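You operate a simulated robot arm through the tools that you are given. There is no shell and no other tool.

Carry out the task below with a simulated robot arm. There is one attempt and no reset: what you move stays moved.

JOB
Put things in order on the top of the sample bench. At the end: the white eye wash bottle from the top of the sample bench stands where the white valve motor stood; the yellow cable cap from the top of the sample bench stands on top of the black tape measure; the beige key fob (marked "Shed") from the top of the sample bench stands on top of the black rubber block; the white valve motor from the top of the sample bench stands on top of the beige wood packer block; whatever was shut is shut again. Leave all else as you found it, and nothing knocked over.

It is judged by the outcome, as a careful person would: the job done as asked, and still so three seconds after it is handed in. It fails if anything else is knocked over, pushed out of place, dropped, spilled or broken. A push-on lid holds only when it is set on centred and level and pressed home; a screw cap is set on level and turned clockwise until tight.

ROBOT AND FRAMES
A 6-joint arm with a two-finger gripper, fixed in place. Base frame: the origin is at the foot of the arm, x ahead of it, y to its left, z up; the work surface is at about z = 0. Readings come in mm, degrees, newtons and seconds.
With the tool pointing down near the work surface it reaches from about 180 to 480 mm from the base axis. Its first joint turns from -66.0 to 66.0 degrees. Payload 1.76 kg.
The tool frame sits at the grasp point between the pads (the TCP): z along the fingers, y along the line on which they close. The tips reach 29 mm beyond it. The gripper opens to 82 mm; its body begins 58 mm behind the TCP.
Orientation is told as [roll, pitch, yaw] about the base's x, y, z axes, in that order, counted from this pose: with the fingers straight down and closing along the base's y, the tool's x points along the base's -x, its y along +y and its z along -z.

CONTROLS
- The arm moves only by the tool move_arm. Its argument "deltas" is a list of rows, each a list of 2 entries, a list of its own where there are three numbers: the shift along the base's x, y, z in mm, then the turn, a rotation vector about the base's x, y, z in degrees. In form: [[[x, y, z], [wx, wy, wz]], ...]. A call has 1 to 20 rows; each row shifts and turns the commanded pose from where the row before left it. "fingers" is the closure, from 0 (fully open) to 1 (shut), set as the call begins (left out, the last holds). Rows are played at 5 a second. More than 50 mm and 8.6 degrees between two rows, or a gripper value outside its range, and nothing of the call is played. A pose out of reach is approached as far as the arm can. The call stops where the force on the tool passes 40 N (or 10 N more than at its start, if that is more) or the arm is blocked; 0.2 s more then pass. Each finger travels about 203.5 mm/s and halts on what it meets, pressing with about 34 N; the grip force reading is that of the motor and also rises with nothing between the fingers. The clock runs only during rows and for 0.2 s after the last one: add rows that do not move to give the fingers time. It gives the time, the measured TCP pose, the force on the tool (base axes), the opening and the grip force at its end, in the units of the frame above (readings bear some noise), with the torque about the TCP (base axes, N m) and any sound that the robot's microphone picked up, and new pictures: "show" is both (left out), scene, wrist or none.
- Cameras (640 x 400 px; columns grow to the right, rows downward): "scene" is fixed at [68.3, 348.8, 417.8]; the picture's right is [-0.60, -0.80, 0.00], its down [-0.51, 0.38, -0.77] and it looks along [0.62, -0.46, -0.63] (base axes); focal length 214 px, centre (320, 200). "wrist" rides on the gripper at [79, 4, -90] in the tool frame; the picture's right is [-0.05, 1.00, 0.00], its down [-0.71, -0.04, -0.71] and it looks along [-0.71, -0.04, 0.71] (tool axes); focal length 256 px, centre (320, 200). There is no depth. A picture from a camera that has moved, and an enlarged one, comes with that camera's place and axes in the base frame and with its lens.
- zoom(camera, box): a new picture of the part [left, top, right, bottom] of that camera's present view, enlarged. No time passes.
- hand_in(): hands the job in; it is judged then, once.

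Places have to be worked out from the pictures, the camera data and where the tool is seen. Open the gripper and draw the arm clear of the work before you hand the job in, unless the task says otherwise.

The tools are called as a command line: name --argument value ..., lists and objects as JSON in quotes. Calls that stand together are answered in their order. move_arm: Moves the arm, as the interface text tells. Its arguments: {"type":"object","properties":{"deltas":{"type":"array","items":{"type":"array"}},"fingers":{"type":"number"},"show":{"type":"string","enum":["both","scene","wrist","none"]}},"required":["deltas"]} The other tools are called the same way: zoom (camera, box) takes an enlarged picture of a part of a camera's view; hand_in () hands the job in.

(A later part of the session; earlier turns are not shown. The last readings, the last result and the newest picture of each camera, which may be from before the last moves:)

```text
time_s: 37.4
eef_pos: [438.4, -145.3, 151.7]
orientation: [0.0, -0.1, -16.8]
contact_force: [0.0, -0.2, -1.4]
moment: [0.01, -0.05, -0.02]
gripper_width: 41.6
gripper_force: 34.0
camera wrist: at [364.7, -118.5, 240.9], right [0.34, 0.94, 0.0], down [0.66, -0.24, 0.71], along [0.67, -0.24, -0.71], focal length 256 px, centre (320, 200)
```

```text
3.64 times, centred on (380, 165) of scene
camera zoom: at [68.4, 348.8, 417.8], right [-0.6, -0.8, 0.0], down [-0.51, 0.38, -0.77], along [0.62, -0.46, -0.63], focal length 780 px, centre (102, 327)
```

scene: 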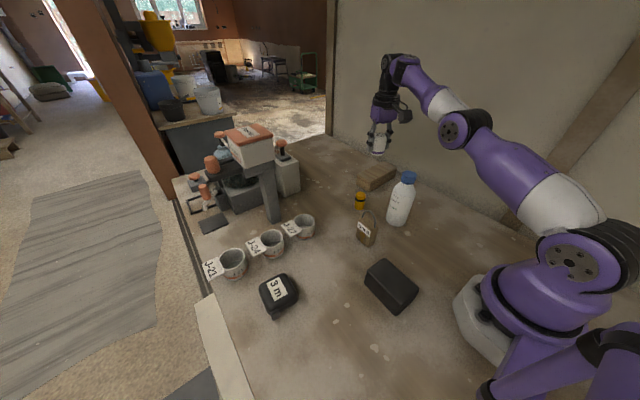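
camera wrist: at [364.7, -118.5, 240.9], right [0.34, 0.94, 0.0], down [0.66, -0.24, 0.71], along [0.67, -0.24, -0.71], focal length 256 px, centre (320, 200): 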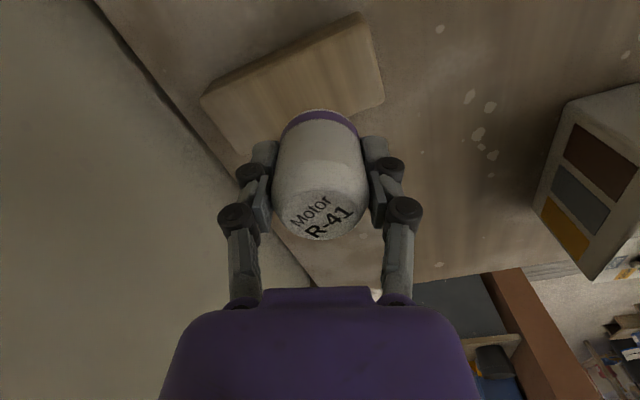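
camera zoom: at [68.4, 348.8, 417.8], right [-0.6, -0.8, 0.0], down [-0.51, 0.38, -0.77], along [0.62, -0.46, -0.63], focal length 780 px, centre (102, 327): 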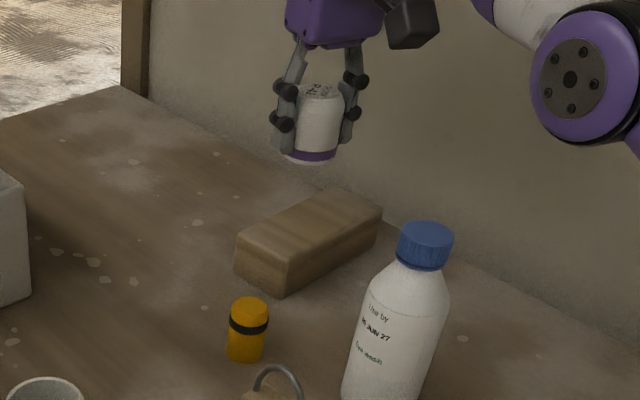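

The motor at (438, −145) will land well inside the block's top (x 411–467 there). I lower to just above contact.

move_arm --deltas '[[[0, 0, -6], [0, 0, 0]], [[0, 0, -12], [0, 0, 0]], [[0, 0, -14], [0, 0, 0]], [[0, 0, -14], [0, 0, 0]], [[0, 0, -12], [0, 0, 0]], [[0, 0, -8], [0, 0, 0]], [[0, 0, -4], [0, 0, 0]], [[0, 0, 0], [0, 0, 0]]]' --show "scene"

zoom --camera "scene" --box '[330, 110, 430, 220]'

```text
time_s: 39.2
eef_pos: [440.5, -145.9, 83.7]
orientation: [-0.1, 0.0, -16.8]
contact_force: [-0.5, 0.5, -1.8]
moment: [-0.01, 0.01, 0.01]
gripper_width: 41.5
gripper_force: 34.0
```

scene: 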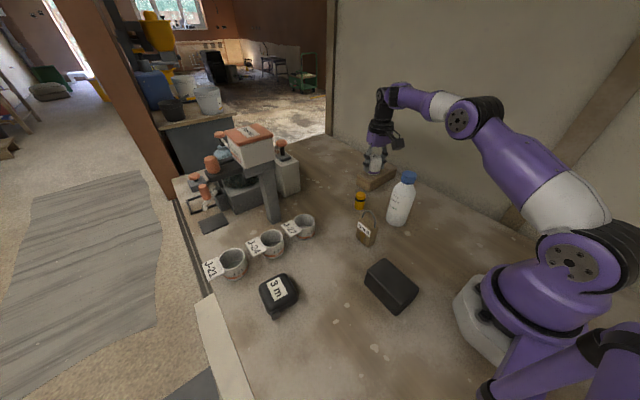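

```text
3.64 times, centred on (380, 165) of scene
camera zoom: at [68.4, 348.8, 417.8], right [-0.6, -0.8, 0.0], down [-0.51, 0.38, -0.77], along [0.62, -0.46, -0.63], focal length 780 px, centre (102, 327)
```

zoom: 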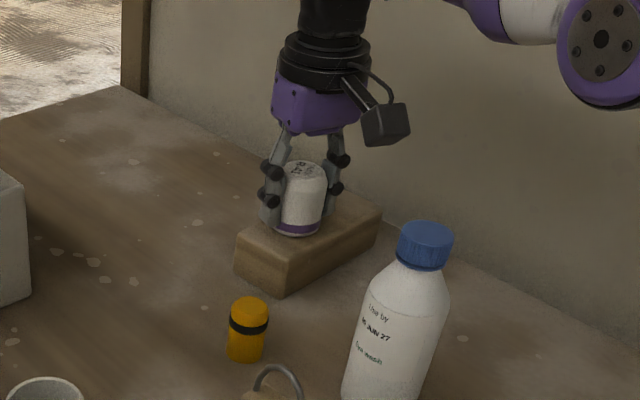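

It is about 8 mm above the block and well placed. I lower in small steps to contact.

move_arm --deltas '[[[0, 0, -2], [0, 0, 0]], [[0, 0, -2], [0, 0, 0]], [[0, 0, -1.5], [0, 0, 0]], [[0, 0, -1], [0, 0, 0]], [[0, 0, 0], [0, 0, 0]]]' --show "none"

move_arm --deltas '[[[0, 0, -1], [0, 0, 0]], [[0, 0, 0], [0, 0, 0]]]' --show "none"

```text
time_s: 40.4
eef_pos: [442.7, -146.0, 77.9]
orientation: [0.0, -0.4, -16.8]
contact_force: [4.8, -1.3, 24.9]
moment: [-0.04, -0.15, -0.01]
gripper_width: 41.6
gripper_force: 33.7
```

```text
time_s: 41.0
eef_pos: [441.2, -146.0, 74.8]
orientation: [0.0, -0.1, -16.7]
contact_force: [7.7, -1.6, 24.7]
moment: [-0.1, -0.28, -0.01]
gripper_width: 41.7
gripper_force: 34.2
```

Contact with the block at 25 N. I ease up slightly to relieve the load before opening.

move_arm --deltas '[[[0, 0, 1], [0, 0, 0]], [[0, 0, 0], [0, 0, 0]]]' --show "scene"

zoom --camera "scene" --box '[340, 120, 410, 200]'

```text
time_s: 41.6
eef_pos: [440.2, -146.8, 75.6]
orientation: [0.0, 0.0, -16.8]
contact_force: [4.8, -2.3, 14.3]
moment: [-0.11, -0.3, 0.0]
gripper_width: 41.5
gripper_force: 34.2
```

scene: 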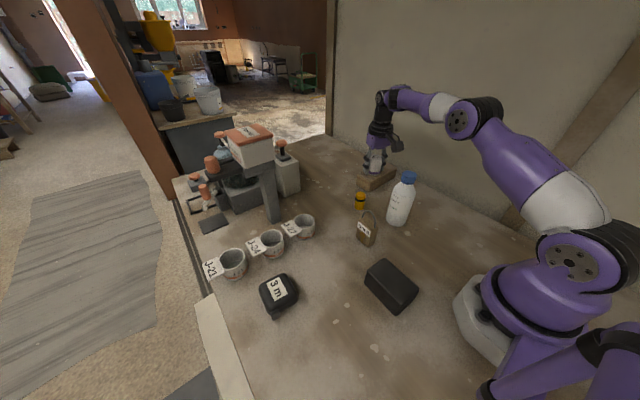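

```text
5.00 times, centred on (375, 160) of scene
camera zoom: at [68.3, 348.8, 417.7], right [-0.6, -0.8, 0.0], down [-0.51, 0.38, -0.77], along [0.62, -0.47, -0.63], focal length 1072 px, centre (45, 400)
```

zoom: 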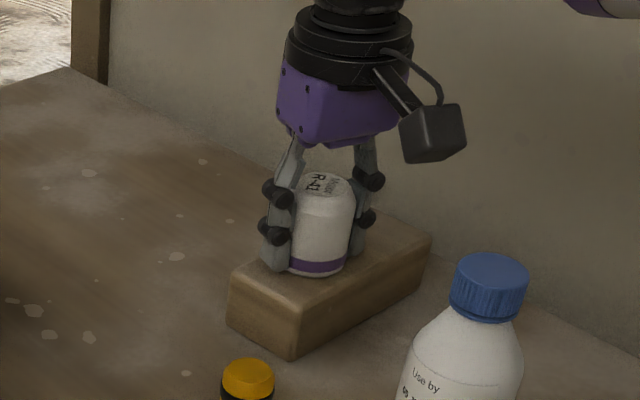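

The motor stands on the block. I release it gently, opening partly first.

move_arm --deltas '[[[0, 0, 0.5], [0, 0, 0]], [[0, 0, 0], [0, 0, 0]]]' --fingers 0.4 --show "none"

move_arm --deltas '[[[0, 0, 0], [0, 0, 0]], [[0, 0, 0], [0, 0, 0]]]' --fingers 0 --show "both"

```text
time_s: 42.2
eef_pos: [440.2, -145.0, 77.4]
orientation: [0.0, 0.1, -16.8]
contact_force: [-0.9, 0.0, 0.5]
moment: [0.01, 0.01, 0.02]
gripper_width: 49.2
gripper_force: 0.1
```

```text
time_s: 42.8
eef_pos: [440.3, -146.3, 77.1]
orientation: [-0.1, 0.0, -16.8]
contact_force: [0.3, -0.2, 1.2]
moment: [0.0, -0.02, -0.01]
gripper_width: 82.0
gripper_force: 0.1
camera wrist: at [366.3, -119.0, 165.8], right [0.34, 0.94, 0.0], down [0.67, -0.24, 0.71], along [0.66, -0.24, -0.71], focal length 256 px, centre (320, 200)
```

scene: 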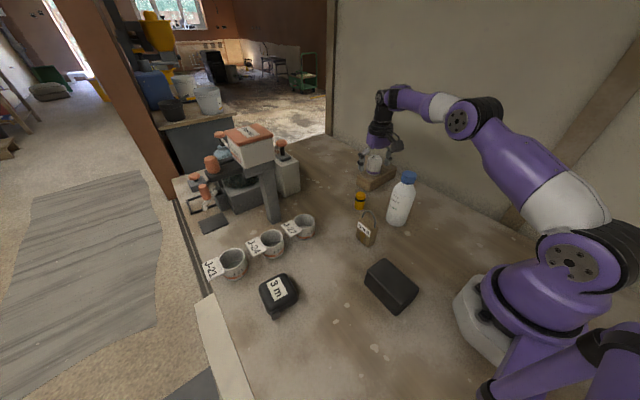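
wrist: 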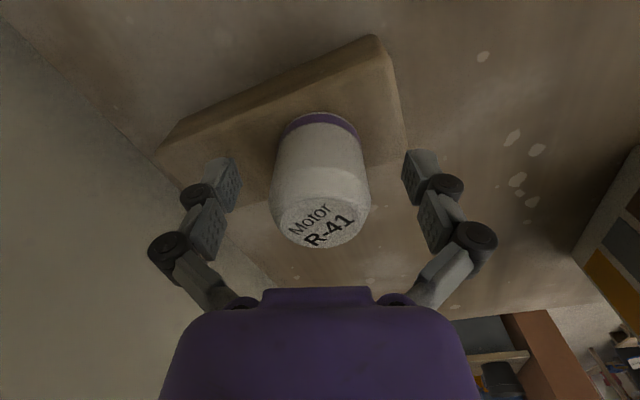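

The motor stands upright on the block, clear of the fingers. I raise straight up, then head inward toward the bottle while climbing so the fingertips stay well above it.

move_arm --deltas '[[[0, 0, 10], [0, 0, 0]], [[0, 0, 20], [0, 0, 0]], [[0, 0, 25], [0, 0, 0]], [[0, 0, 25], [0, 0, 0]], [[-15, 7, 20], [0, 0, 0]], [[-20, 9, 15], [0, 0, 0]], [[-20, 9, 5], [0, 0, 0.3]], [[-20, 9, 0], [0, 0, 0.3]], [[-20, 9, 0], [0, 0, 0.3]], [[-20, 9, 0], [0, 0, 0.3]], [[-20, 9, 0], [0, 0, 0.3]], [[-15, 6, 0], [0, 0, 0.3]], [[0, 0, 0], [0, 0, 0]]]' --show "both"

```text
time_s: 45.6
eef_pos: [287.4, -76.8, 196.2]
orientation: [0.0, -0.1, -14.9]
contact_force: [-0.2, 0.6, -0.8]
moment: [-0.03, 0.0, -0.02]
gripper_width: 82.2
gripper_force: 0.1
out of reach, approached as far as the arm can: row 4
camera wrist: at [211.7, -52.7, 284.2], right [0.31, 0.95, 0.0], down [0.67, -0.22, 0.71], along [0.67, -0.22, -0.71], focal length 256 px, centre (320, 200)
```

scene: 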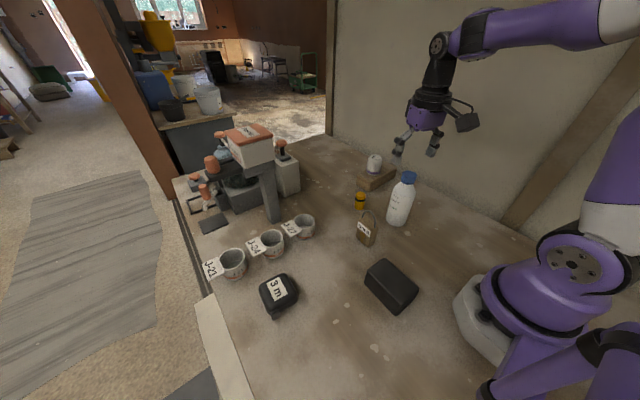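
wrist: 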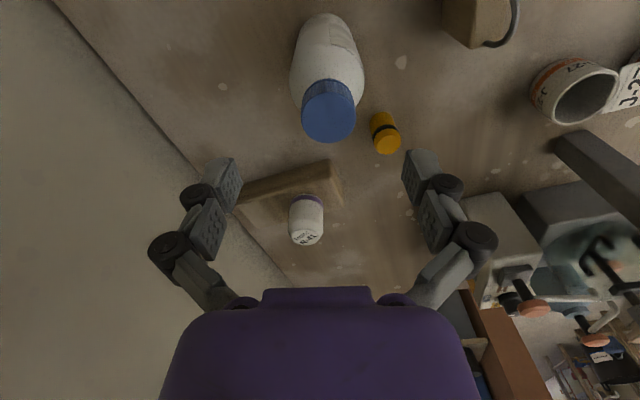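

The motor stays in place on the block. The bottle is below the gripper; I zoom in to locate its axis.

zoom --camera "wrist" --box '[240, 0, 420, 160]'

zoom --camera "scene" --box '[350, 150, 450, 240]'

```text
2.50 times, centred on (330, 80) of wrist
camera zoom: at [211.7, -52.7, 284.2], right [0.31, 0.95, 0.0], down [0.67, -0.22, 0.71], along [0.67, -0.22, -0.71], focal length 640 px, centre (295, 500)
```

zoom: 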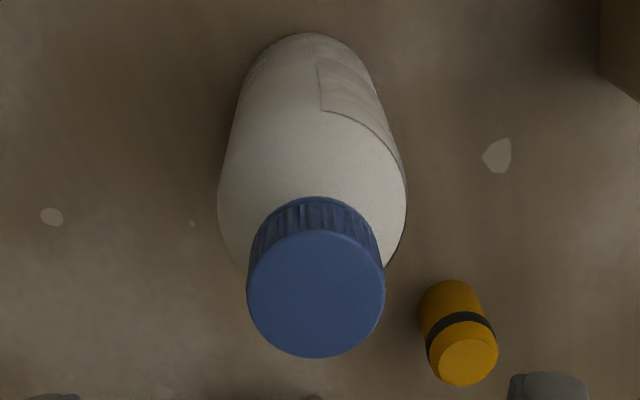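

```text
4.44 times, centred on (400, 195) of scene
camera zoom: at [68.3, 348.8, 417.8], right [-0.6, -0.8, 0.0], down [-0.51, 0.38, -0.77], along [0.62, -0.46, -0.63], focal length 953 px, centre (-36, 222)
```

zoom: 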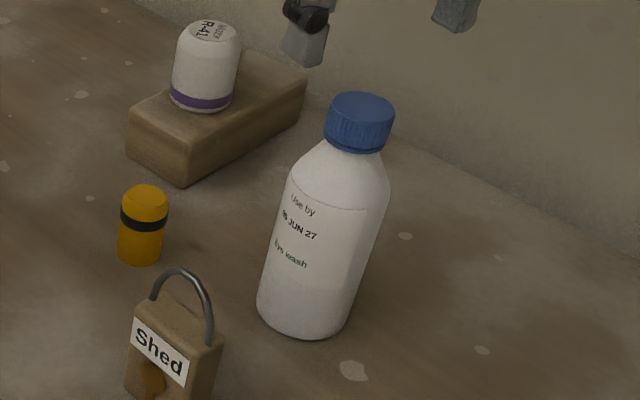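

I zoom closer on the motor on the block and on the bottle base to cross-check the scene camera against known positions.

zoom --camera "scene" --box '[350, 140, 410, 200]'

zoom --camera "wrist" --box '[230, 140, 370, 260]'

zoom --camera "scene" --box '[370, 165, 430, 235]'

```text
6.67 times, centred on (380, 170) of scene
camera zoom: at [68.3, 348.8, 417.8], right [-0.6, -0.8, 0.0], down [-0.51, 0.38, -0.77], along [0.62, -0.46, -0.63], focal length 1430 px, centre (-80, 400)
```

zoom: 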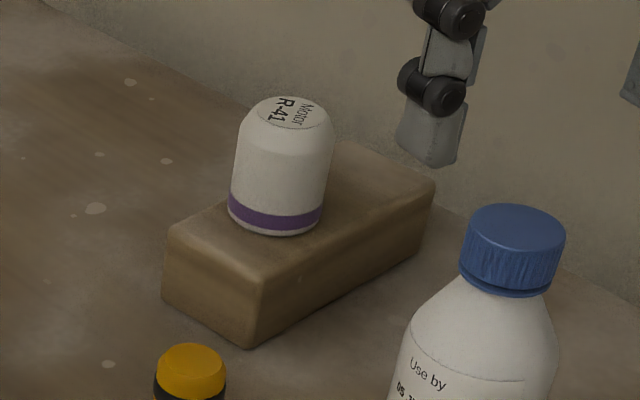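

```text
3.33 times, centred on (300, 200) of wrist
camera zoom: at [211.7, -52.7, 284.2], right [0.31, 0.95, 0.0], down [0.67, -0.22, 0.71], along [0.67, -0.22, -0.71], focal length 853 px, centre (387, 200)
```

zoom: 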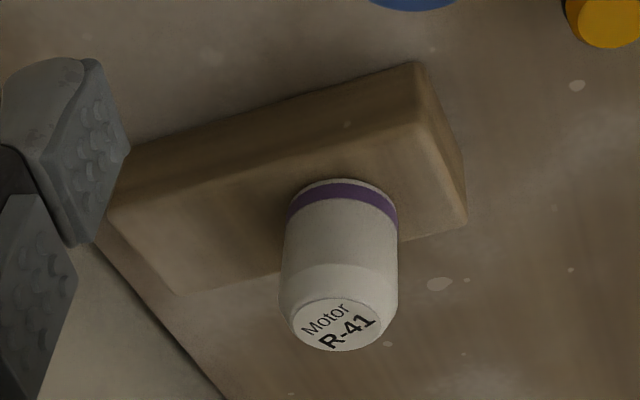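

```text
5.71 times, centred on (400, 200) of scene
camera zoom: at [68.3, 348.8, 417.8], right [-0.6, -0.8, 0.0], down [-0.51, 0.38, -0.77], along [0.62, -0.46, -0.63], focal length 1226 px, centre (-137, 200)
```

zoom: 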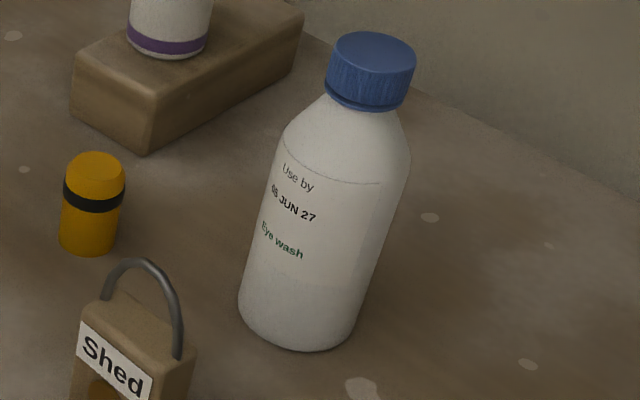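

The motor sits at about (446, −148) on the block, stable. I estimate the bottle axis at about (282.5, −69), so I shift the TCP there and re-check the centring.

move_arm --deltas '[[[-3, 4, 0], [0, 0, 0]], [[-2, 4, 0], [0, 0, 0]], [[0, 0, 0], [0, 0, 0]]]' --show "wrist"

zoom --camera "wrist" --box '[200, 0, 440, 200]'

```text
time_s: 46.4
eef_pos: [280.8, -68.5, 195.4]
orientation: [0.0, 0.0, -15.0]
contact_force: [0.3, -0.1, 0.1]
moment: [-0.02, -0.02, 0.0]
gripper_width: 82.0
gripper_force: 0.0
camera wrist: at [206.6, -44.9, 284.3], right [0.31, 0.95, 0.0], down [0.67, -0.22, 0.71], along [0.67, -0.22, -0.71], focal length 256 px, centre (320, 200)
```

wrist: 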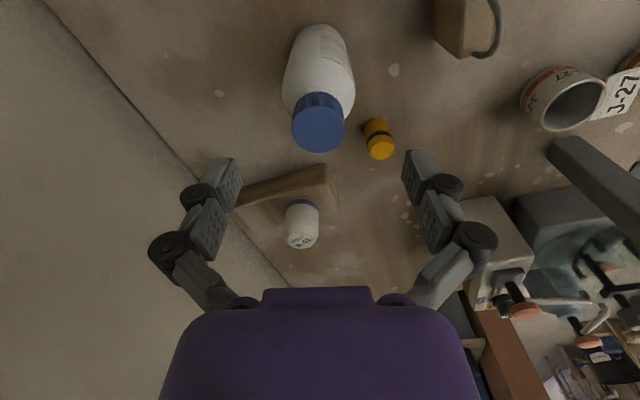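

```text
2.00 times, centred on (320, 100) of wrist
camera zoom: at [206.6, -44.9, 284.3], right [0.31, 0.95, 0.0], down [0.67, -0.22, 0.71], along [0.67, -0.22, -0.71], focal length 512 px, centre (320, 400)
```

zoom: 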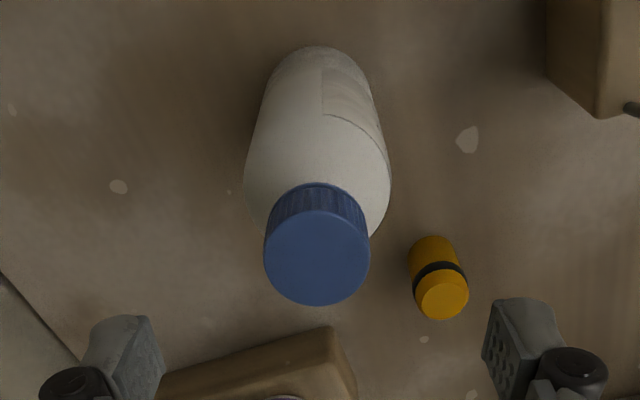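

The tool axis is within ~3 mm of the bottle axis and the body is full-width up to z≈95. I descend with open fingers to z≈93 (palm stays ~8 mm above the cap).

move_arm --deltas '[[[1, 0, -15], [0, 0, 0]], [[1, 0, -15], [0, 0, 0]], [[0, 0, -15], [0, 0, 0]], [[0, 0, -15], [0, 0, 0]], [[0, 0, -15], [0, 0, 0]], [[0, 0, -12], [0, 0, 0]], [[0, 0, -9], [0, 0, 0]], [[0, 0, -6], [0, 0, 0]], [[0, 0, 0], [0, 0, 0]]]' --fingers 0 --show "both"

zoom --camera "scene" --box '[350, 130, 450, 240]'

```text
time_s: 48.4
eef_pos: [283.9, -70.0, 93.4]
orientation: [0.1, 0.0, -15.0]
contact_force: [0.4, 0.7, -0.2]
moment: [-0.01, 0.02, 0.01]
gripper_width: 81.9
gripper_force: 0.0
camera wrist: at [208.5, -44.9, 182.1], right [0.31, 0.95, 0.0], down [0.67, -0.22, 0.71], along [0.67, -0.22, -0.71], focal length 256 px, centre (320, 200)
```

scene: 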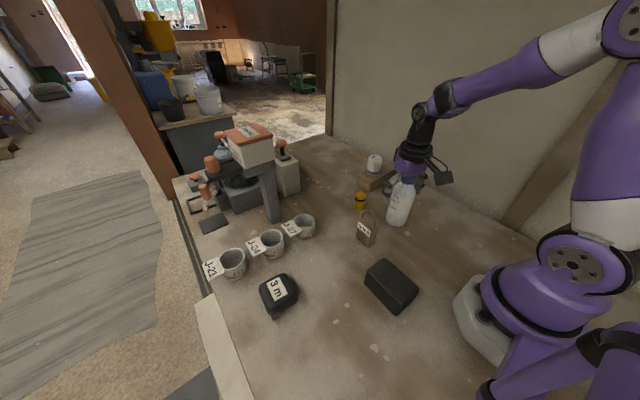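
wrist: 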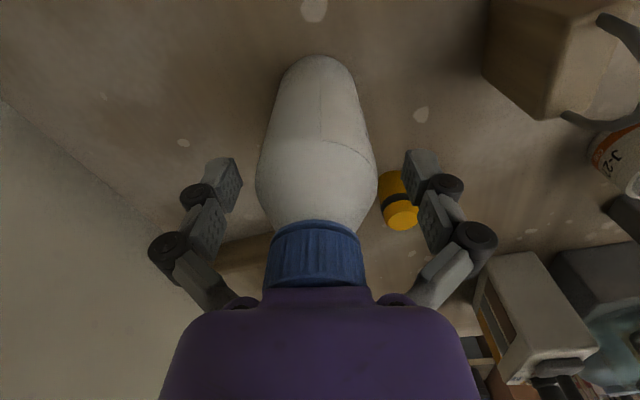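

```text
3.64 times, centred on (400, 185) of scene
camera zoom: at [68.3, 348.8, 417.8], right [-0.6, -0.8, 0.0], down [-0.51, 0.38, -0.77], along [0.62, -0.46, -0.63], focal length 780 px, centre (29, 254)
```

zoom: 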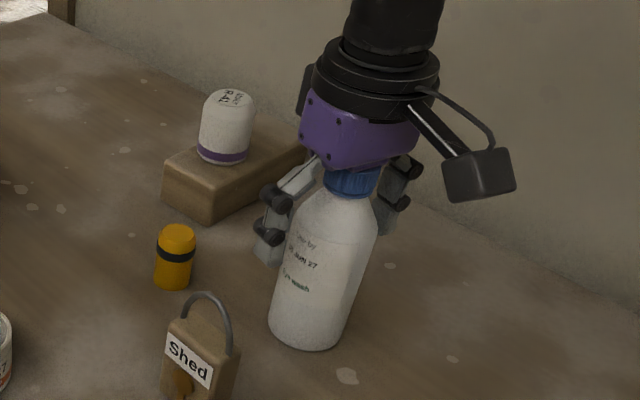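

The bottle is centred between the fingers with no contact. I close the gripper.

move_arm --deltas '[[[0, 0, 0], [0, 0, 0]], [[0, 0, 0], [0, 0, 0]], [[0, 0, 0], [0, 0, 0]], [[0, 0, 0], [0, 0, 0]]]' --fingers 1 --show "wrist"

```text
time_s: 49.4
eef_pos: [283.7, -69.5, 93.6]
orientation: [-0.1, -0.2, -15.0]
contact_force: [3.7, -3.1, 20.8]
moment: [-0.28, -0.22, -0.05]
gripper_width: 52.5
gripper_force: 34.0
camera wrist: at [209.0, -45.1, 182.6], right [0.31, 0.95, 0.0], down [0.67, -0.22, 0.71], along [0.67, -0.22, -0.7], focal length 256 px, centre (320, 200)
```

wrist: 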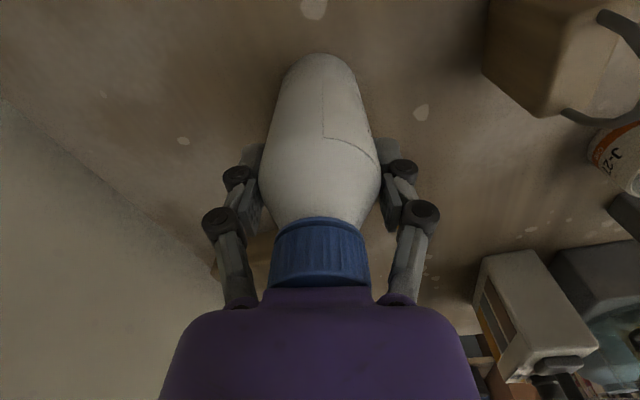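

Firm grip at 52.5 mm. I lift in tiny steps first.

move_arm --deltas '[[[0, 0, 1], [0, 0, 0]], [[0, 0, 1], [0, 0, 0]], [[0, 0, 1], [0, 0, 0]], [[0, 0, 1], [0, 0, 0]], [[0, 0, 2], [0, 0, 0]], [[0, 0, 2], [0, 0, 0]], [[0, 0, 0], [0, 0, 0]]]' --show "both"

zoom --camera "scene" --box '[350, 130, 450, 240]'

```text
time_s: 51.0
eef_pos: [283.1, -69.6, 101.3]
orientation: [0.1, 0.0, -15.0]
contact_force: [-0.2, 0.2, -3.3]
moment: [0.03, -0.01, 0.01]
gripper_width: 52.3
gripper_force: 33.7
camera wrist: at [208.7, -45.0, 190.6], right [0.31, 0.95, 0.0], down [0.67, -0.22, 0.71], along [0.67, -0.22, -0.71], focal length 256 px, centre (320, 200)
```

scene: 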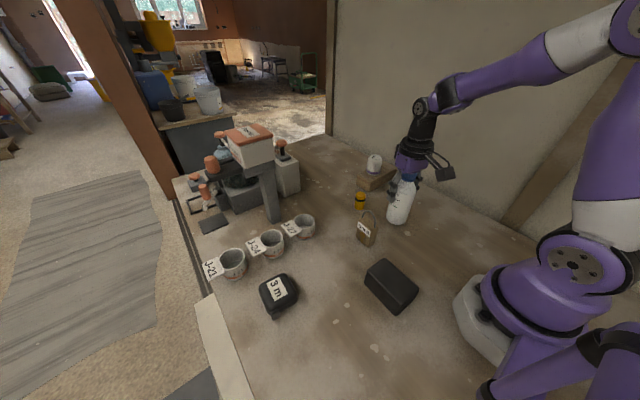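
wrist: 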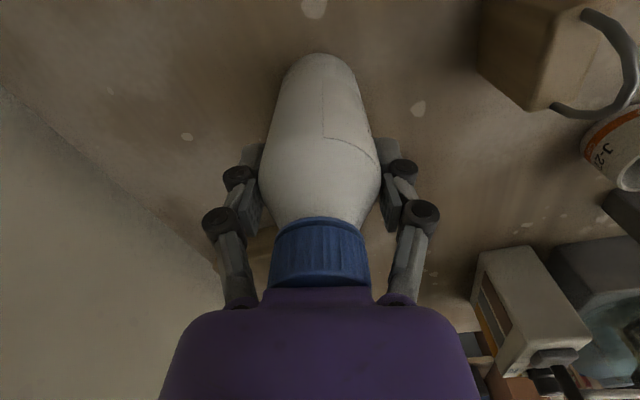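

```text
3.64 times, centred on (400, 185) of scene
camera zoom: at [68.4, 348.8, 417.8], right [-0.6, -0.8, 0.0], down [-0.51, 0.38, -0.77], along [0.62, -0.46, -0.63], focal length 780 px, centre (29, 254)
```

zoom: 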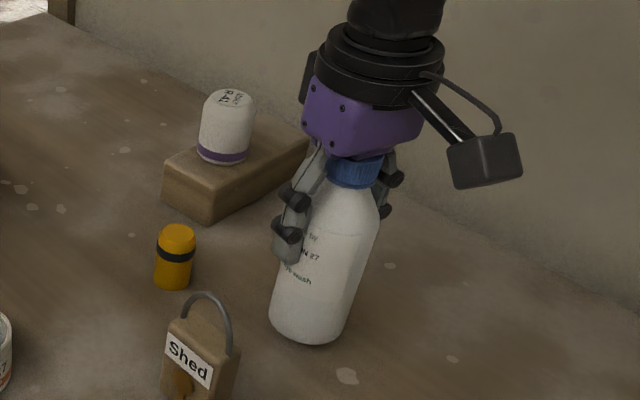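

The bottle is lifted (about 3 N weight) and fixed relative to the gripper. I raise it smoothly to z≈195.

move_arm --deltas '[[[0, 0, 3], [0, 0, 0]], [[0, 0, 5], [0, 0, 0]], [[0, 0, 7], [0, 0, 0]], [[0, 0, 9], [0, 0, 0]], [[0, 0, 10], [0, 0, 0]], [[0, 0, 10], [0, 0, 0]], [[0, 0, 10], [0, 0, 0]], [[0, 0, 10], [0, 0, 0]], [[0, 0, 10], [0, 0, 0]], [[0, 0, 8], [0, 0, 0]], [[0, 0, 6], [0, 0, 0]], [[0, 0, 4], [0, 0, 0]], [[0, 0, 2], [0, 0, 0]], [[0, 0, 0], [0, 0, 0]]]' --show "wrist"

```text
time_s: 54.0
eef_pos: [283.6, -70.2, 195.8]
orientation: [0.1, -0.1, -15.0]
contact_force: [-0.7, 0.0, -2.5]
moment: [0.01, -0.01, 0.0]
gripper_width: 52.1
gripper_force: 33.1
camera wrist: at [208.9, -45.2, 284.7], right [0.31, 0.95, 0.0], down [0.67, -0.22, 0.71], along [0.67, -0.22, -0.71], focal length 256 px, centre (320, 200)
```

wrist: 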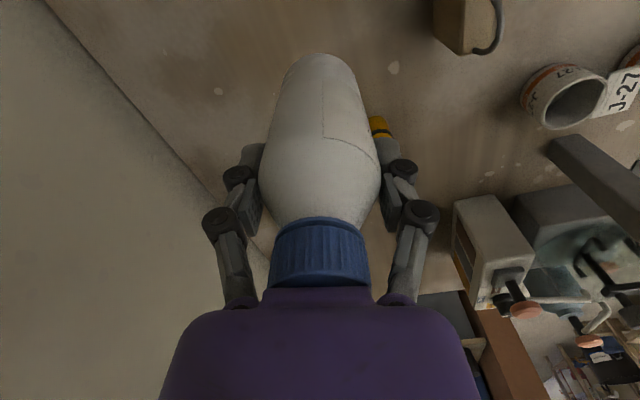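

Now I swing the bottle along an arc at constant radius and height (its bottom at ≈102 mm, above the fob) with yaw following.

move_arm --deltas '[[[1.9, 8.4, 0], [0, 0, 1.5]], [[1.7, 8.4, 0], [0, 0, 1.6]], [[2.6, 17, 0], [0, 0, 3.1]], [[1.6, 17.1, 0], [0, 0, 3.1]], [[0.6, 17.2, 0], [0, 0, 3.1]], [[-0.4, 17.2, 0], [0, 0, 3.1]], [[-1.4, 17.1, 0], [0, 0, 3.1]], [[-2.4, 17, 0], [0, 0, 3.1]], [[-3.4, 16.9, 0], [0, 0, 3.1]], [[-4.4, 16.6, 0], [0, 0, 3.1]], [[-2.7, 8.2, 0], [0, 0, 1.6]], [[-2.7, 8.1, 0], [0, 0, 1.5]], [[0, 0, 0], [0, 0, 0]]]' --show "both"

```text
time_s: 56.8
eef_pos: [273.8, 100.4, 196.2]
orientation: [-0.1, -0.1, 16.0]
contact_force: [-0.7, 1.1, -3.1]
moment: [-0.01, -0.03, -0.02]
gripper_width: 52.4
gripper_force: 34.4
camera wrist: at [197.8, 82.0, 284.3], right [-0.22, 0.97, 0.0], down [0.69, 0.16, 0.71], along [0.69, 0.16, -0.71], focal length 256 px, centre (320, 200)
```

scene: 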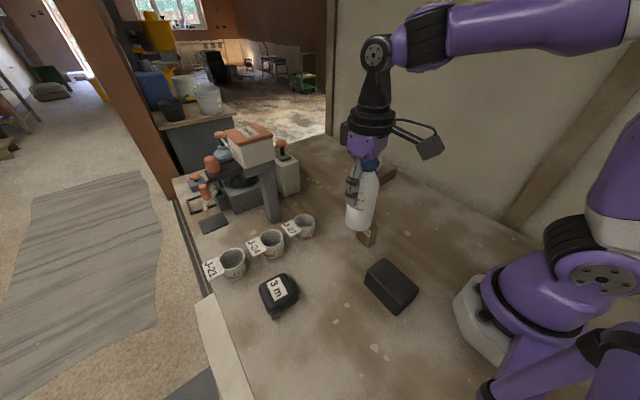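
wrist: 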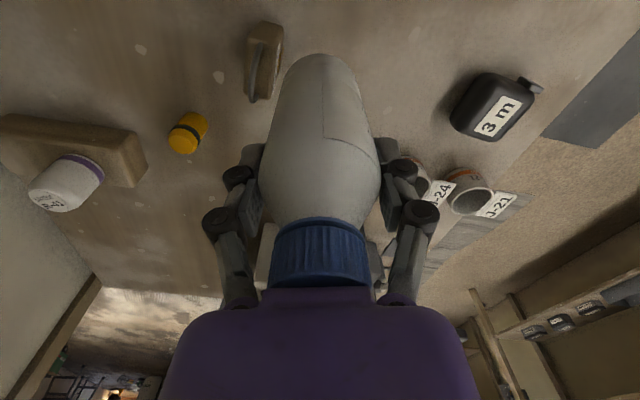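

Good; the bottle is held and clear. I continue the arc to above the motor's old spot.

move_arm --deltas '[[[-3.4, 7.7, 0], [0, 0, 1.5]], [[-3.4, 7.7, 0], [0, 0, 1.5]], [[-7.7, 15.1, 0], [0, 0, 3.1]], [[-8.6, 14.6, 0], [0, 0, 3.1]], [[-9.5, 14.1, 0], [0, 0, 3.1]], [[-10.4, 13.5, 0], [0, 0, 3.1]], [[-11.2, 12.9, 0], [0, 0, 3.1]], [[-12, 12.2, 0], [0, 0, 3.1]], [[-12.7, 11.5, 0], [0, 0, 3.1]], [[-13.4, 10.8, 0], [0, 0, 3.1]], [[-14, 10, 0], [0, 0, 3.1]], [[-14.6, 9.2, 0], [0, 0, 3.1]], [[-7.5, 4.2, 0], [0, 0, 1.5]], [[-7.5, 4.1, 0], [0, 0, 1.5]], [[0, 0, 0], [0, 0, 0]]]' --show "both"

```text
time_s: 60.0
eef_pos: [139.3, 246.9, 195.8]
orientation: [0.0, 0.0, 53.0]
contact_force: [-0.4, -0.7, -3.6]
moment: [-0.02, -0.03, -0.02]
gripper_width: 52.1
gripper_force: 34.4
camera wrist: at [87.7, 186.7, 284.5], right [-0.77, 0.64, 0.0], down [0.46, 0.54, 0.71], along [0.46, 0.54, -0.71], focal length 256 px, centre (320, 200)
```

scene: 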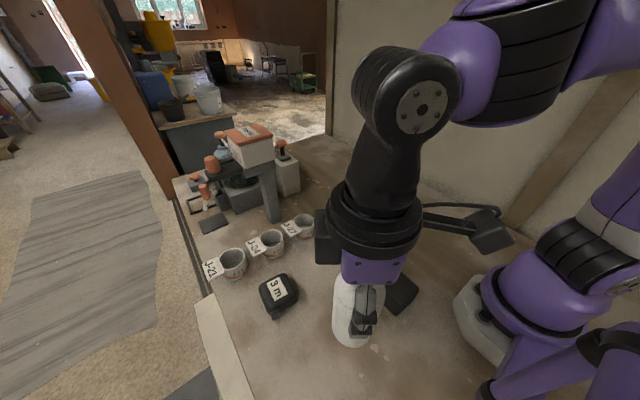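
wrist: 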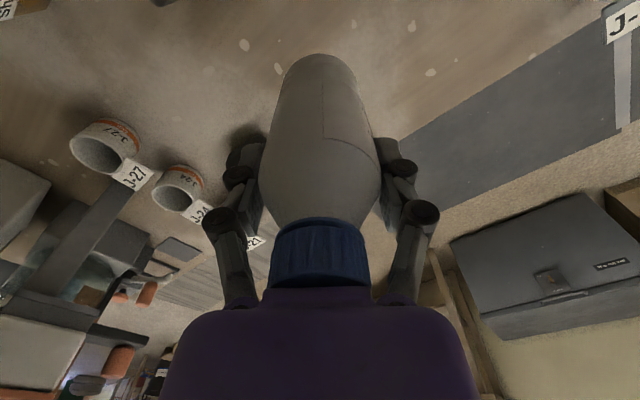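

I'm over the motor's old spot. I shift 2 mm in y and lower the bottle to just above the bench.

move_arm --deltas '[[[0, 1, -5], [0, 0, 0]], [[0, 1, -10], [0, 0, 0]], [[0, 0, -14], [0, 0, 0]], [[0, 0, -14], [0, 0, 0]], [[0, 0, -14], [0, 0, 0]], [[0, 0, -14], [0, 0, 0]], [[0, 0, -12], [0, 0, 0]], [[0, 0, -8], [0, 0, 0]], [[0, 0, -4], [0, 0, 0]], [[0, 0, 0], [0, 0, 0]]]' --show "both"

zoom --camera "scene" --box '[290, 270, 420, 390]'

```text
time_s: 62.2
eef_pos: [140.2, 249.8, 100.9]
orientation: [0.1, 0.0, 53.0]
contact_force: [0.9, -0.1, -2.6]
moment: [-0.01, -0.01, -0.01]
gripper_width: 52.3
gripper_force: 33.9
camera wrist: at [88.6, 188.4, 189.6], right [-0.77, 0.64, 0.0], down [0.46, 0.54, 0.71], along [0.46, 0.54, -0.71], focal length 256 px, centre (320, 200)
```

scene: 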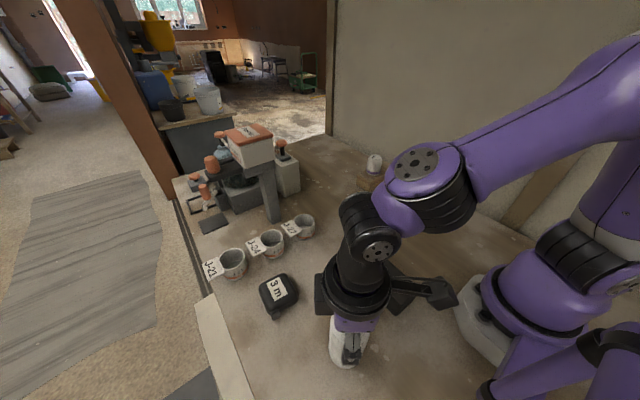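
wrist: 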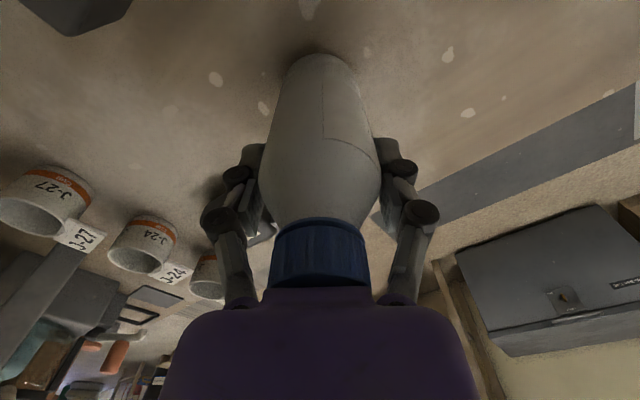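

```text
3.33 times, centred on (355, 330) of scene
camera zoom: at [68.4, 348.8, 417.7], right [-0.6, -0.8, 0.0], down [-0.51, 0.38, -0.77], along [0.62, -0.46, -0.63], focal length 715 px, centre (203, -233)
```

zoom: 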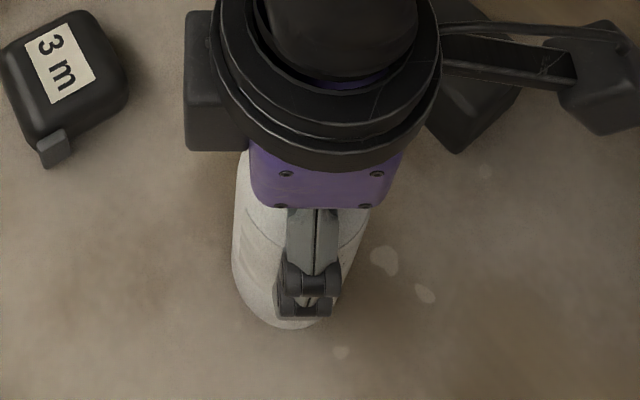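

The reference speckles confirm the spot. I zoom in on the bottle base to compare with where the motor's base was.

zoom --camera "scene" --box '[310, 310, 390, 380]'

```text
5.71 times, centred on (350, 345) of scene
camera zoom: at [68.4, 348.8, 417.7], right [-0.6, -0.8, 0.0], down [-0.51, 0.38, -0.77], along [0.62, -0.46, -0.63], focal length 1226 px, centre (149, -629)
```

zoom: 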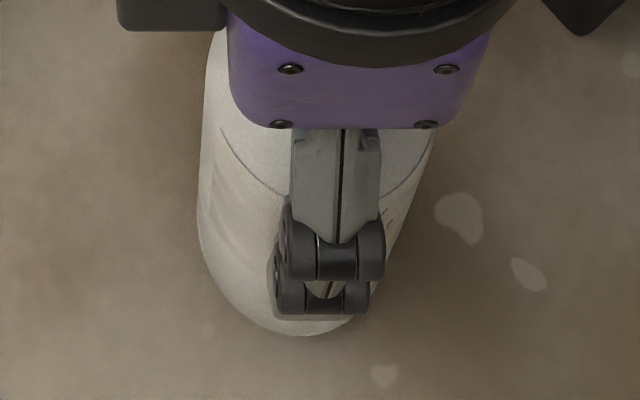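

The bottle base is about 3 mm off in x from the motor's spot. I correct by (+3, +0.7) and lower in small steps to contact.

move_arm --deltas '[[[1.5, 0.4, 0], [0, 0, 0]], [[1.5, 0.3, -1], [0, 0, 0]], [[0, 0, -1.5], [0, 0, 0]], [[0, 0, -1.5], [0, 0, 0]], [[0, 0, -1], [0, 0, 0]], [[0, 0, 0], [0, 0, 0]]]' --show "none"

move_arm --deltas '[[[0, 0, -1], [0, 0, 0]], [[0, 0, 0], [0, 0, 0]]]' --show "none"

```text
time_s: 63.6
eef_pos: [142.0, 248.9, 95.3]
orientation: [-0.1, 0.0, 53.0]
contact_force: [0.1, 0.2, -2.5]
moment: [0.0, -0.03, 0.01]
gripper_width: 52.3
gripper_force: 33.9
```

```text
time_s: 64.2
eef_pos: [141.6, 250.1, 93.7]
orientation: [0.0, 0.0, 53.1]
contact_force: [0.3, -0.2, -3.0]
moment: [0.02, 0.0, -0.01]
gripper_width: 52.4
gripper_force: 33.4
```

Not in contact yet (still carrying ≈3 N). I go down another half millimetre at a time.

move_arm --deltas '[[[0, 0, -0.7], [0, 0, 0]], [[0, 0, 0], [0, 0, 0]]]' --show "none"

move_arm --deltas '[[[0, 0, -0.7], [0, 0, 0]], [[0, 0, 0], [0, 0, 0]]]' --show "none"

```text
time_s: 64.8
eef_pos: [141.2, 250.3, 93.8]
orientation: [0.0, 0.1, 53.0]
contact_force: [-1.4, -2.1, 3.6]
moment: [-0.05, 0.05, -0.01]
gripper_width: 52.2
gripper_force: 33.9
```

```text
time_s: 65.4
eef_pos: [140.6, 249.1, 93.2]
orientation: [0.0, 0.0, 53.0]
contact_force: [-2.1, -9.0, 25.0]
moment: [-0.38, 0.12, 0.0]
gripper_width: 52.6
gripper_force: 34.3
```

Contact made. I ease off 0.7 mm and open partly, then fully.

move_arm --deltas '[[[0, 0, 0.7], [0, 0, 0]], [[0, 0, 0], [0, 0, 0]]]' --show "none"

move_arm --deltas '[[[0, 0, 0], [0, 0, 0]], [[0, 0, 0], [0, 0, 0]]]' --fingers 0.25 --show "none"

move_arm --deltas '[[[0, 0, 0], [0, 0, 0]], [[0, 0, 0], [0, 0, 0]]]' --fingers 0 --show "both"

```text
time_s: 66.0
eef_pos: [141.0, 250.8, 93.5]
orientation: [0.1, -0.1, 53.0]
contact_force: [2.2, 0.2, 4.1]
moment: [0.13, -0.24, -0.09]
gripper_width: 52.7
gripper_force: 34.1
```

```text
time_s: 66.6
eef_pos: [142.1, 250.0, 94.0]
orientation: [0.0, 0.1, 53.0]
contact_force: [0.1, 0.5, 0.7]
moment: [-0.03, -0.02, -0.01]
gripper_width: 61.6
gripper_force: 0.1
```

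```text
time_s: 67.2
eef_pos: [141.2, 251.3, 92.9]
orientation: [0.0, 0.0, 53.1]
contact_force: [0.6, 0.0, -0.2]
moment: [0.01, 0.0, 0.03]
gripper_width: 81.9
gripper_force: 0.1
camera wrist: at [91.2, 189.0, 182.8], right [-0.77, 0.64, 0.0], down [0.46, 0.54, 0.71], along [0.46, 0.54, -0.71], focal length 256 px, centre (320, 200)
```

scene: 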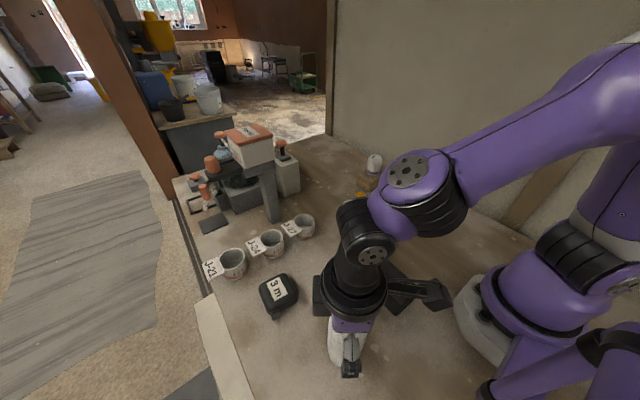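
wrist: 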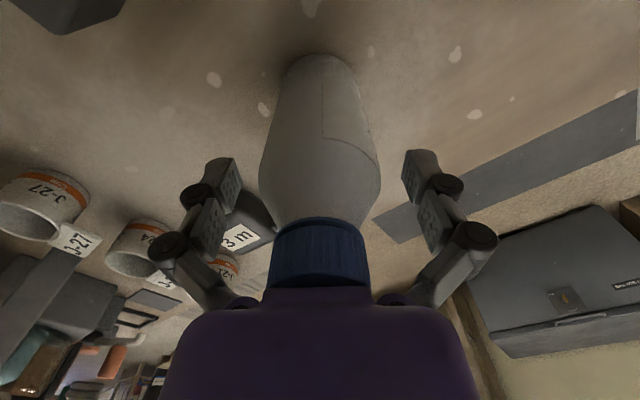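

The bottle stands free. I raise straight up to z≈197 and then look.

move_arm --deltas '[[[0, 0, 5], [0, 0, 0]], [[0, 0, 12], [0, 0, 0]], [[0, 0, 15], [0, 0, 0]], [[0, 0, 18], [0, 0, 0]], [[0, 0, 18], [0, 0, 0]], [[0, 0, 18], [0, 0, 0]], [[0, 0, 18], [0, 0, 0]], [[0, 0, 0], [0, 0, 0]]]' --show "both"

```text
time_s: 69.0
eef_pos: [140.5, 250.3, 197.7]
orientation: [0.0, 0.0, 53.0]
contact_force: [-0.4, -0.1, 0.6]
moment: [0.03, -0.03, 0.01]
gripper_width: 82.2
gripper_force: 0.1
camera wrist: at [91.3, 188.9, 286.5], right [-0.77, 0.64, 0.0], down [0.46, 0.54, 0.71], along [0.46, 0.54, -0.71], focal length 256 px, centre (320, 200)
```

scene: 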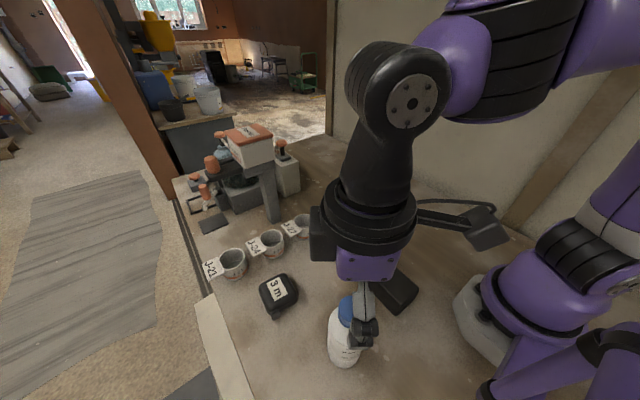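
wrist: 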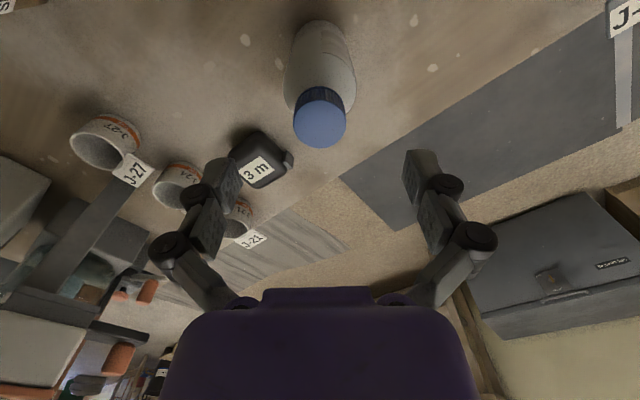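

The bottle stands where the motor stood. Next I move to get a good wrist view of the tape measure before fetching the cap.

move_arm --deltas '[[[10, -5, 0], [0, 0, -1]], [[18, -8, 0], [0, 0, -1]], [[20, 0, 0], [0, 0, -1]], [[20, 0, 0], [0, 0, -1]], [[20, 1, 0], [0, 0, -1]], [[0, 0, 0], [0, 0, 0]]]' --show "both"

zoom --camera "wrist" --box '[230, 40, 430, 200]'

zoom --camera "scene" --box '[300, 270, 420, 380]'

```text
time_s: 70.4
eef_pos: [230.5, 236.8, 197.4]
orientation: [0.0, 0.0, 48.0]
contact_force: [0.2, -1.6, -0.2]
moment: [-0.01, -0.01, 0.01]
gripper_width: 82.0
gripper_force: 0.1
camera wrist: at [175.2, 181.3, 286.5], right [-0.71, 0.71, 0.0], down [0.5, 0.5, 0.71], along [0.5, 0.5, -0.71], focal length 256 px, centre (320, 200)
```

scene: 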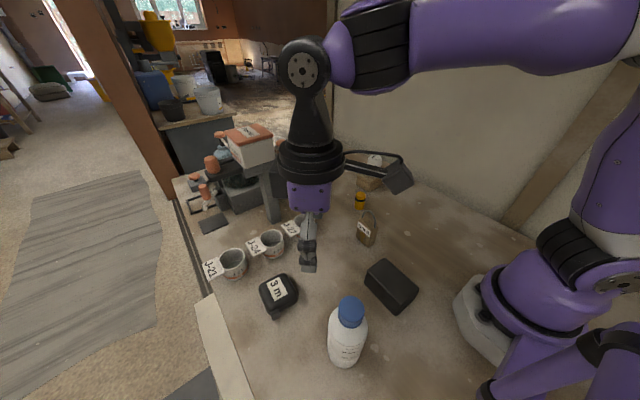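
wrist: 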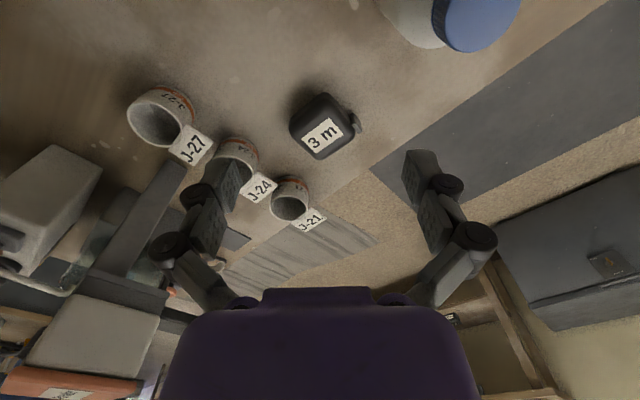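

```text
2.50 times, centred on (330, 120) of wrist
camera zoom: at [175.2, 181.3, 286.5], right [-0.71, 0.71, 0.0], down [0.5, 0.5, 0.71], along [0.5, 0.5, -0.71], focal length 640 px, centre (295, 400)
```

zoom: 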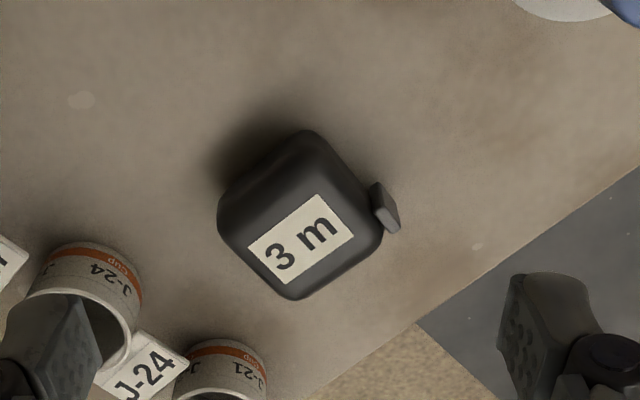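

```text
3.64 times, centred on (360, 325) of scene
camera zoom: at [68.4, 348.8, 417.8], right [-0.6, -0.8, 0.0], down [-0.51, 0.38, -0.77], along [0.62, -0.46, -0.63], focal length 780 px, centre (174, -254)
```

zoom: 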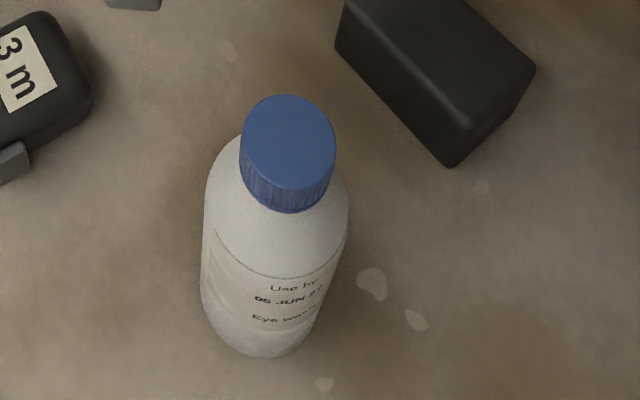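

The bottle sits within ~2 mm of the motor's old spot, and triangulation puts the tape's top centre at (281, 291, 32). Now I travel to above the yellow cap.

move_arm --deltas '[[[4, -10, 0], [0, 0, -2]], [[8, -20, 0], [0, 0, -5]], [[8, -20, 0], [0, 0, -5]], [[8, -20, 0], [0, 0, -5]], [[8, -20, 0], [0, 0, -5]], [[10, -25, 0], [0, 0, -6]], [[13, -18, 0], [0, 0, -3]], [[13, -18, 0], [0, 0, -3]], [[13, -18, 0], [0, 0, -3]], [[13, -18, 0], [0, 0, -3]], [[13, -18, 0], [0, 0, -3]], [[11, -11, -5], [0, 0, -3]], [[10, -17, -10], [0, 0, -2]], [[10, -17, -15], [0, 0, -2]], [[8, -15, -15], [0, 0, -2]], [[0, 0, 0], [0, 0, 0]]]' --show "both"

```text
time_s: 73.8
eef_pos: [379.6, -28.6, 152.6]
orientation: [0.1, -0.1, -4.0]
contact_force: [0.5, 0.0, -0.5]
moment: [0.0, 0.01, -0.04]
gripper_width: 81.8
gripper_force: 0.0
camera wrist: at [301.7, -17.8, 241.5], right [0.12, 0.99, 0.0], down [0.7, -0.09, 0.71], along [0.7, -0.09, -0.71], focal length 256 px, centre (320, 200)
```

scene: 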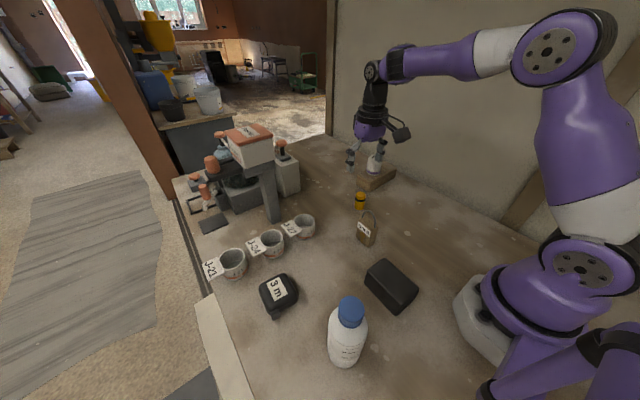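
wrist: 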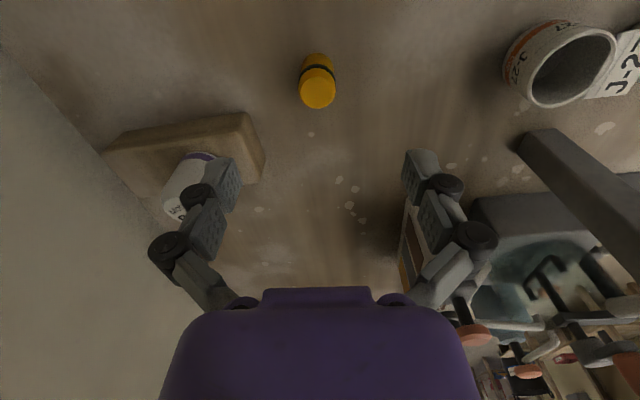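

The cap is near the centre line. I zoom in to locate it exactly.

zoom --camera "wrist" --box '[260, 20, 380, 130]'

zoom --camera "scene" --box '[330, 180, 390, 250]'

```text
3.64 times, centred on (320, 75) of wrist
camera zoom: at [301.7, -17.8, 241.5], right [0.12, 0.99, 0.0], down [0.7, -0.09, 0.71], along [0.7, -0.09, -0.71], focal length 931 px, centre (320, 654)
```

zoom: 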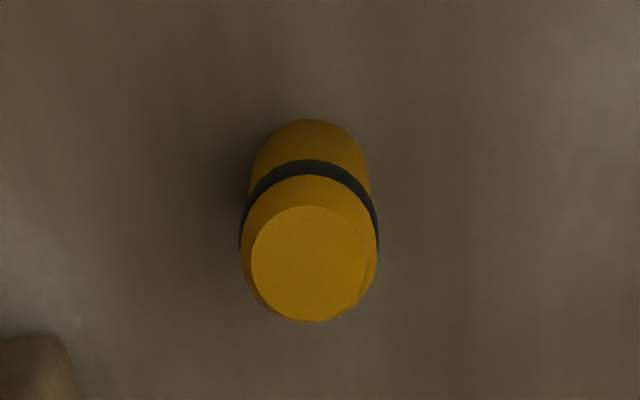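

```text
5.71 times, centred on (360, 215) of scene
camera zoom: at [68.4, 348.8, 417.8], right [-0.6, -0.8, 0.0], down [-0.51, 0.38, -0.77], along [0.62, -0.46, -0.63], focal length 1226 px, centre (91, 114)
```

zoom: 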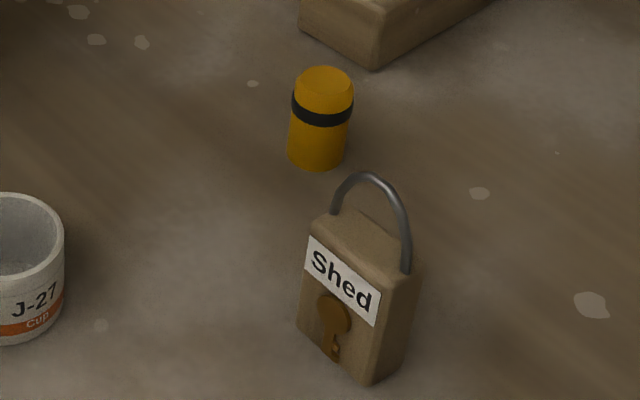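

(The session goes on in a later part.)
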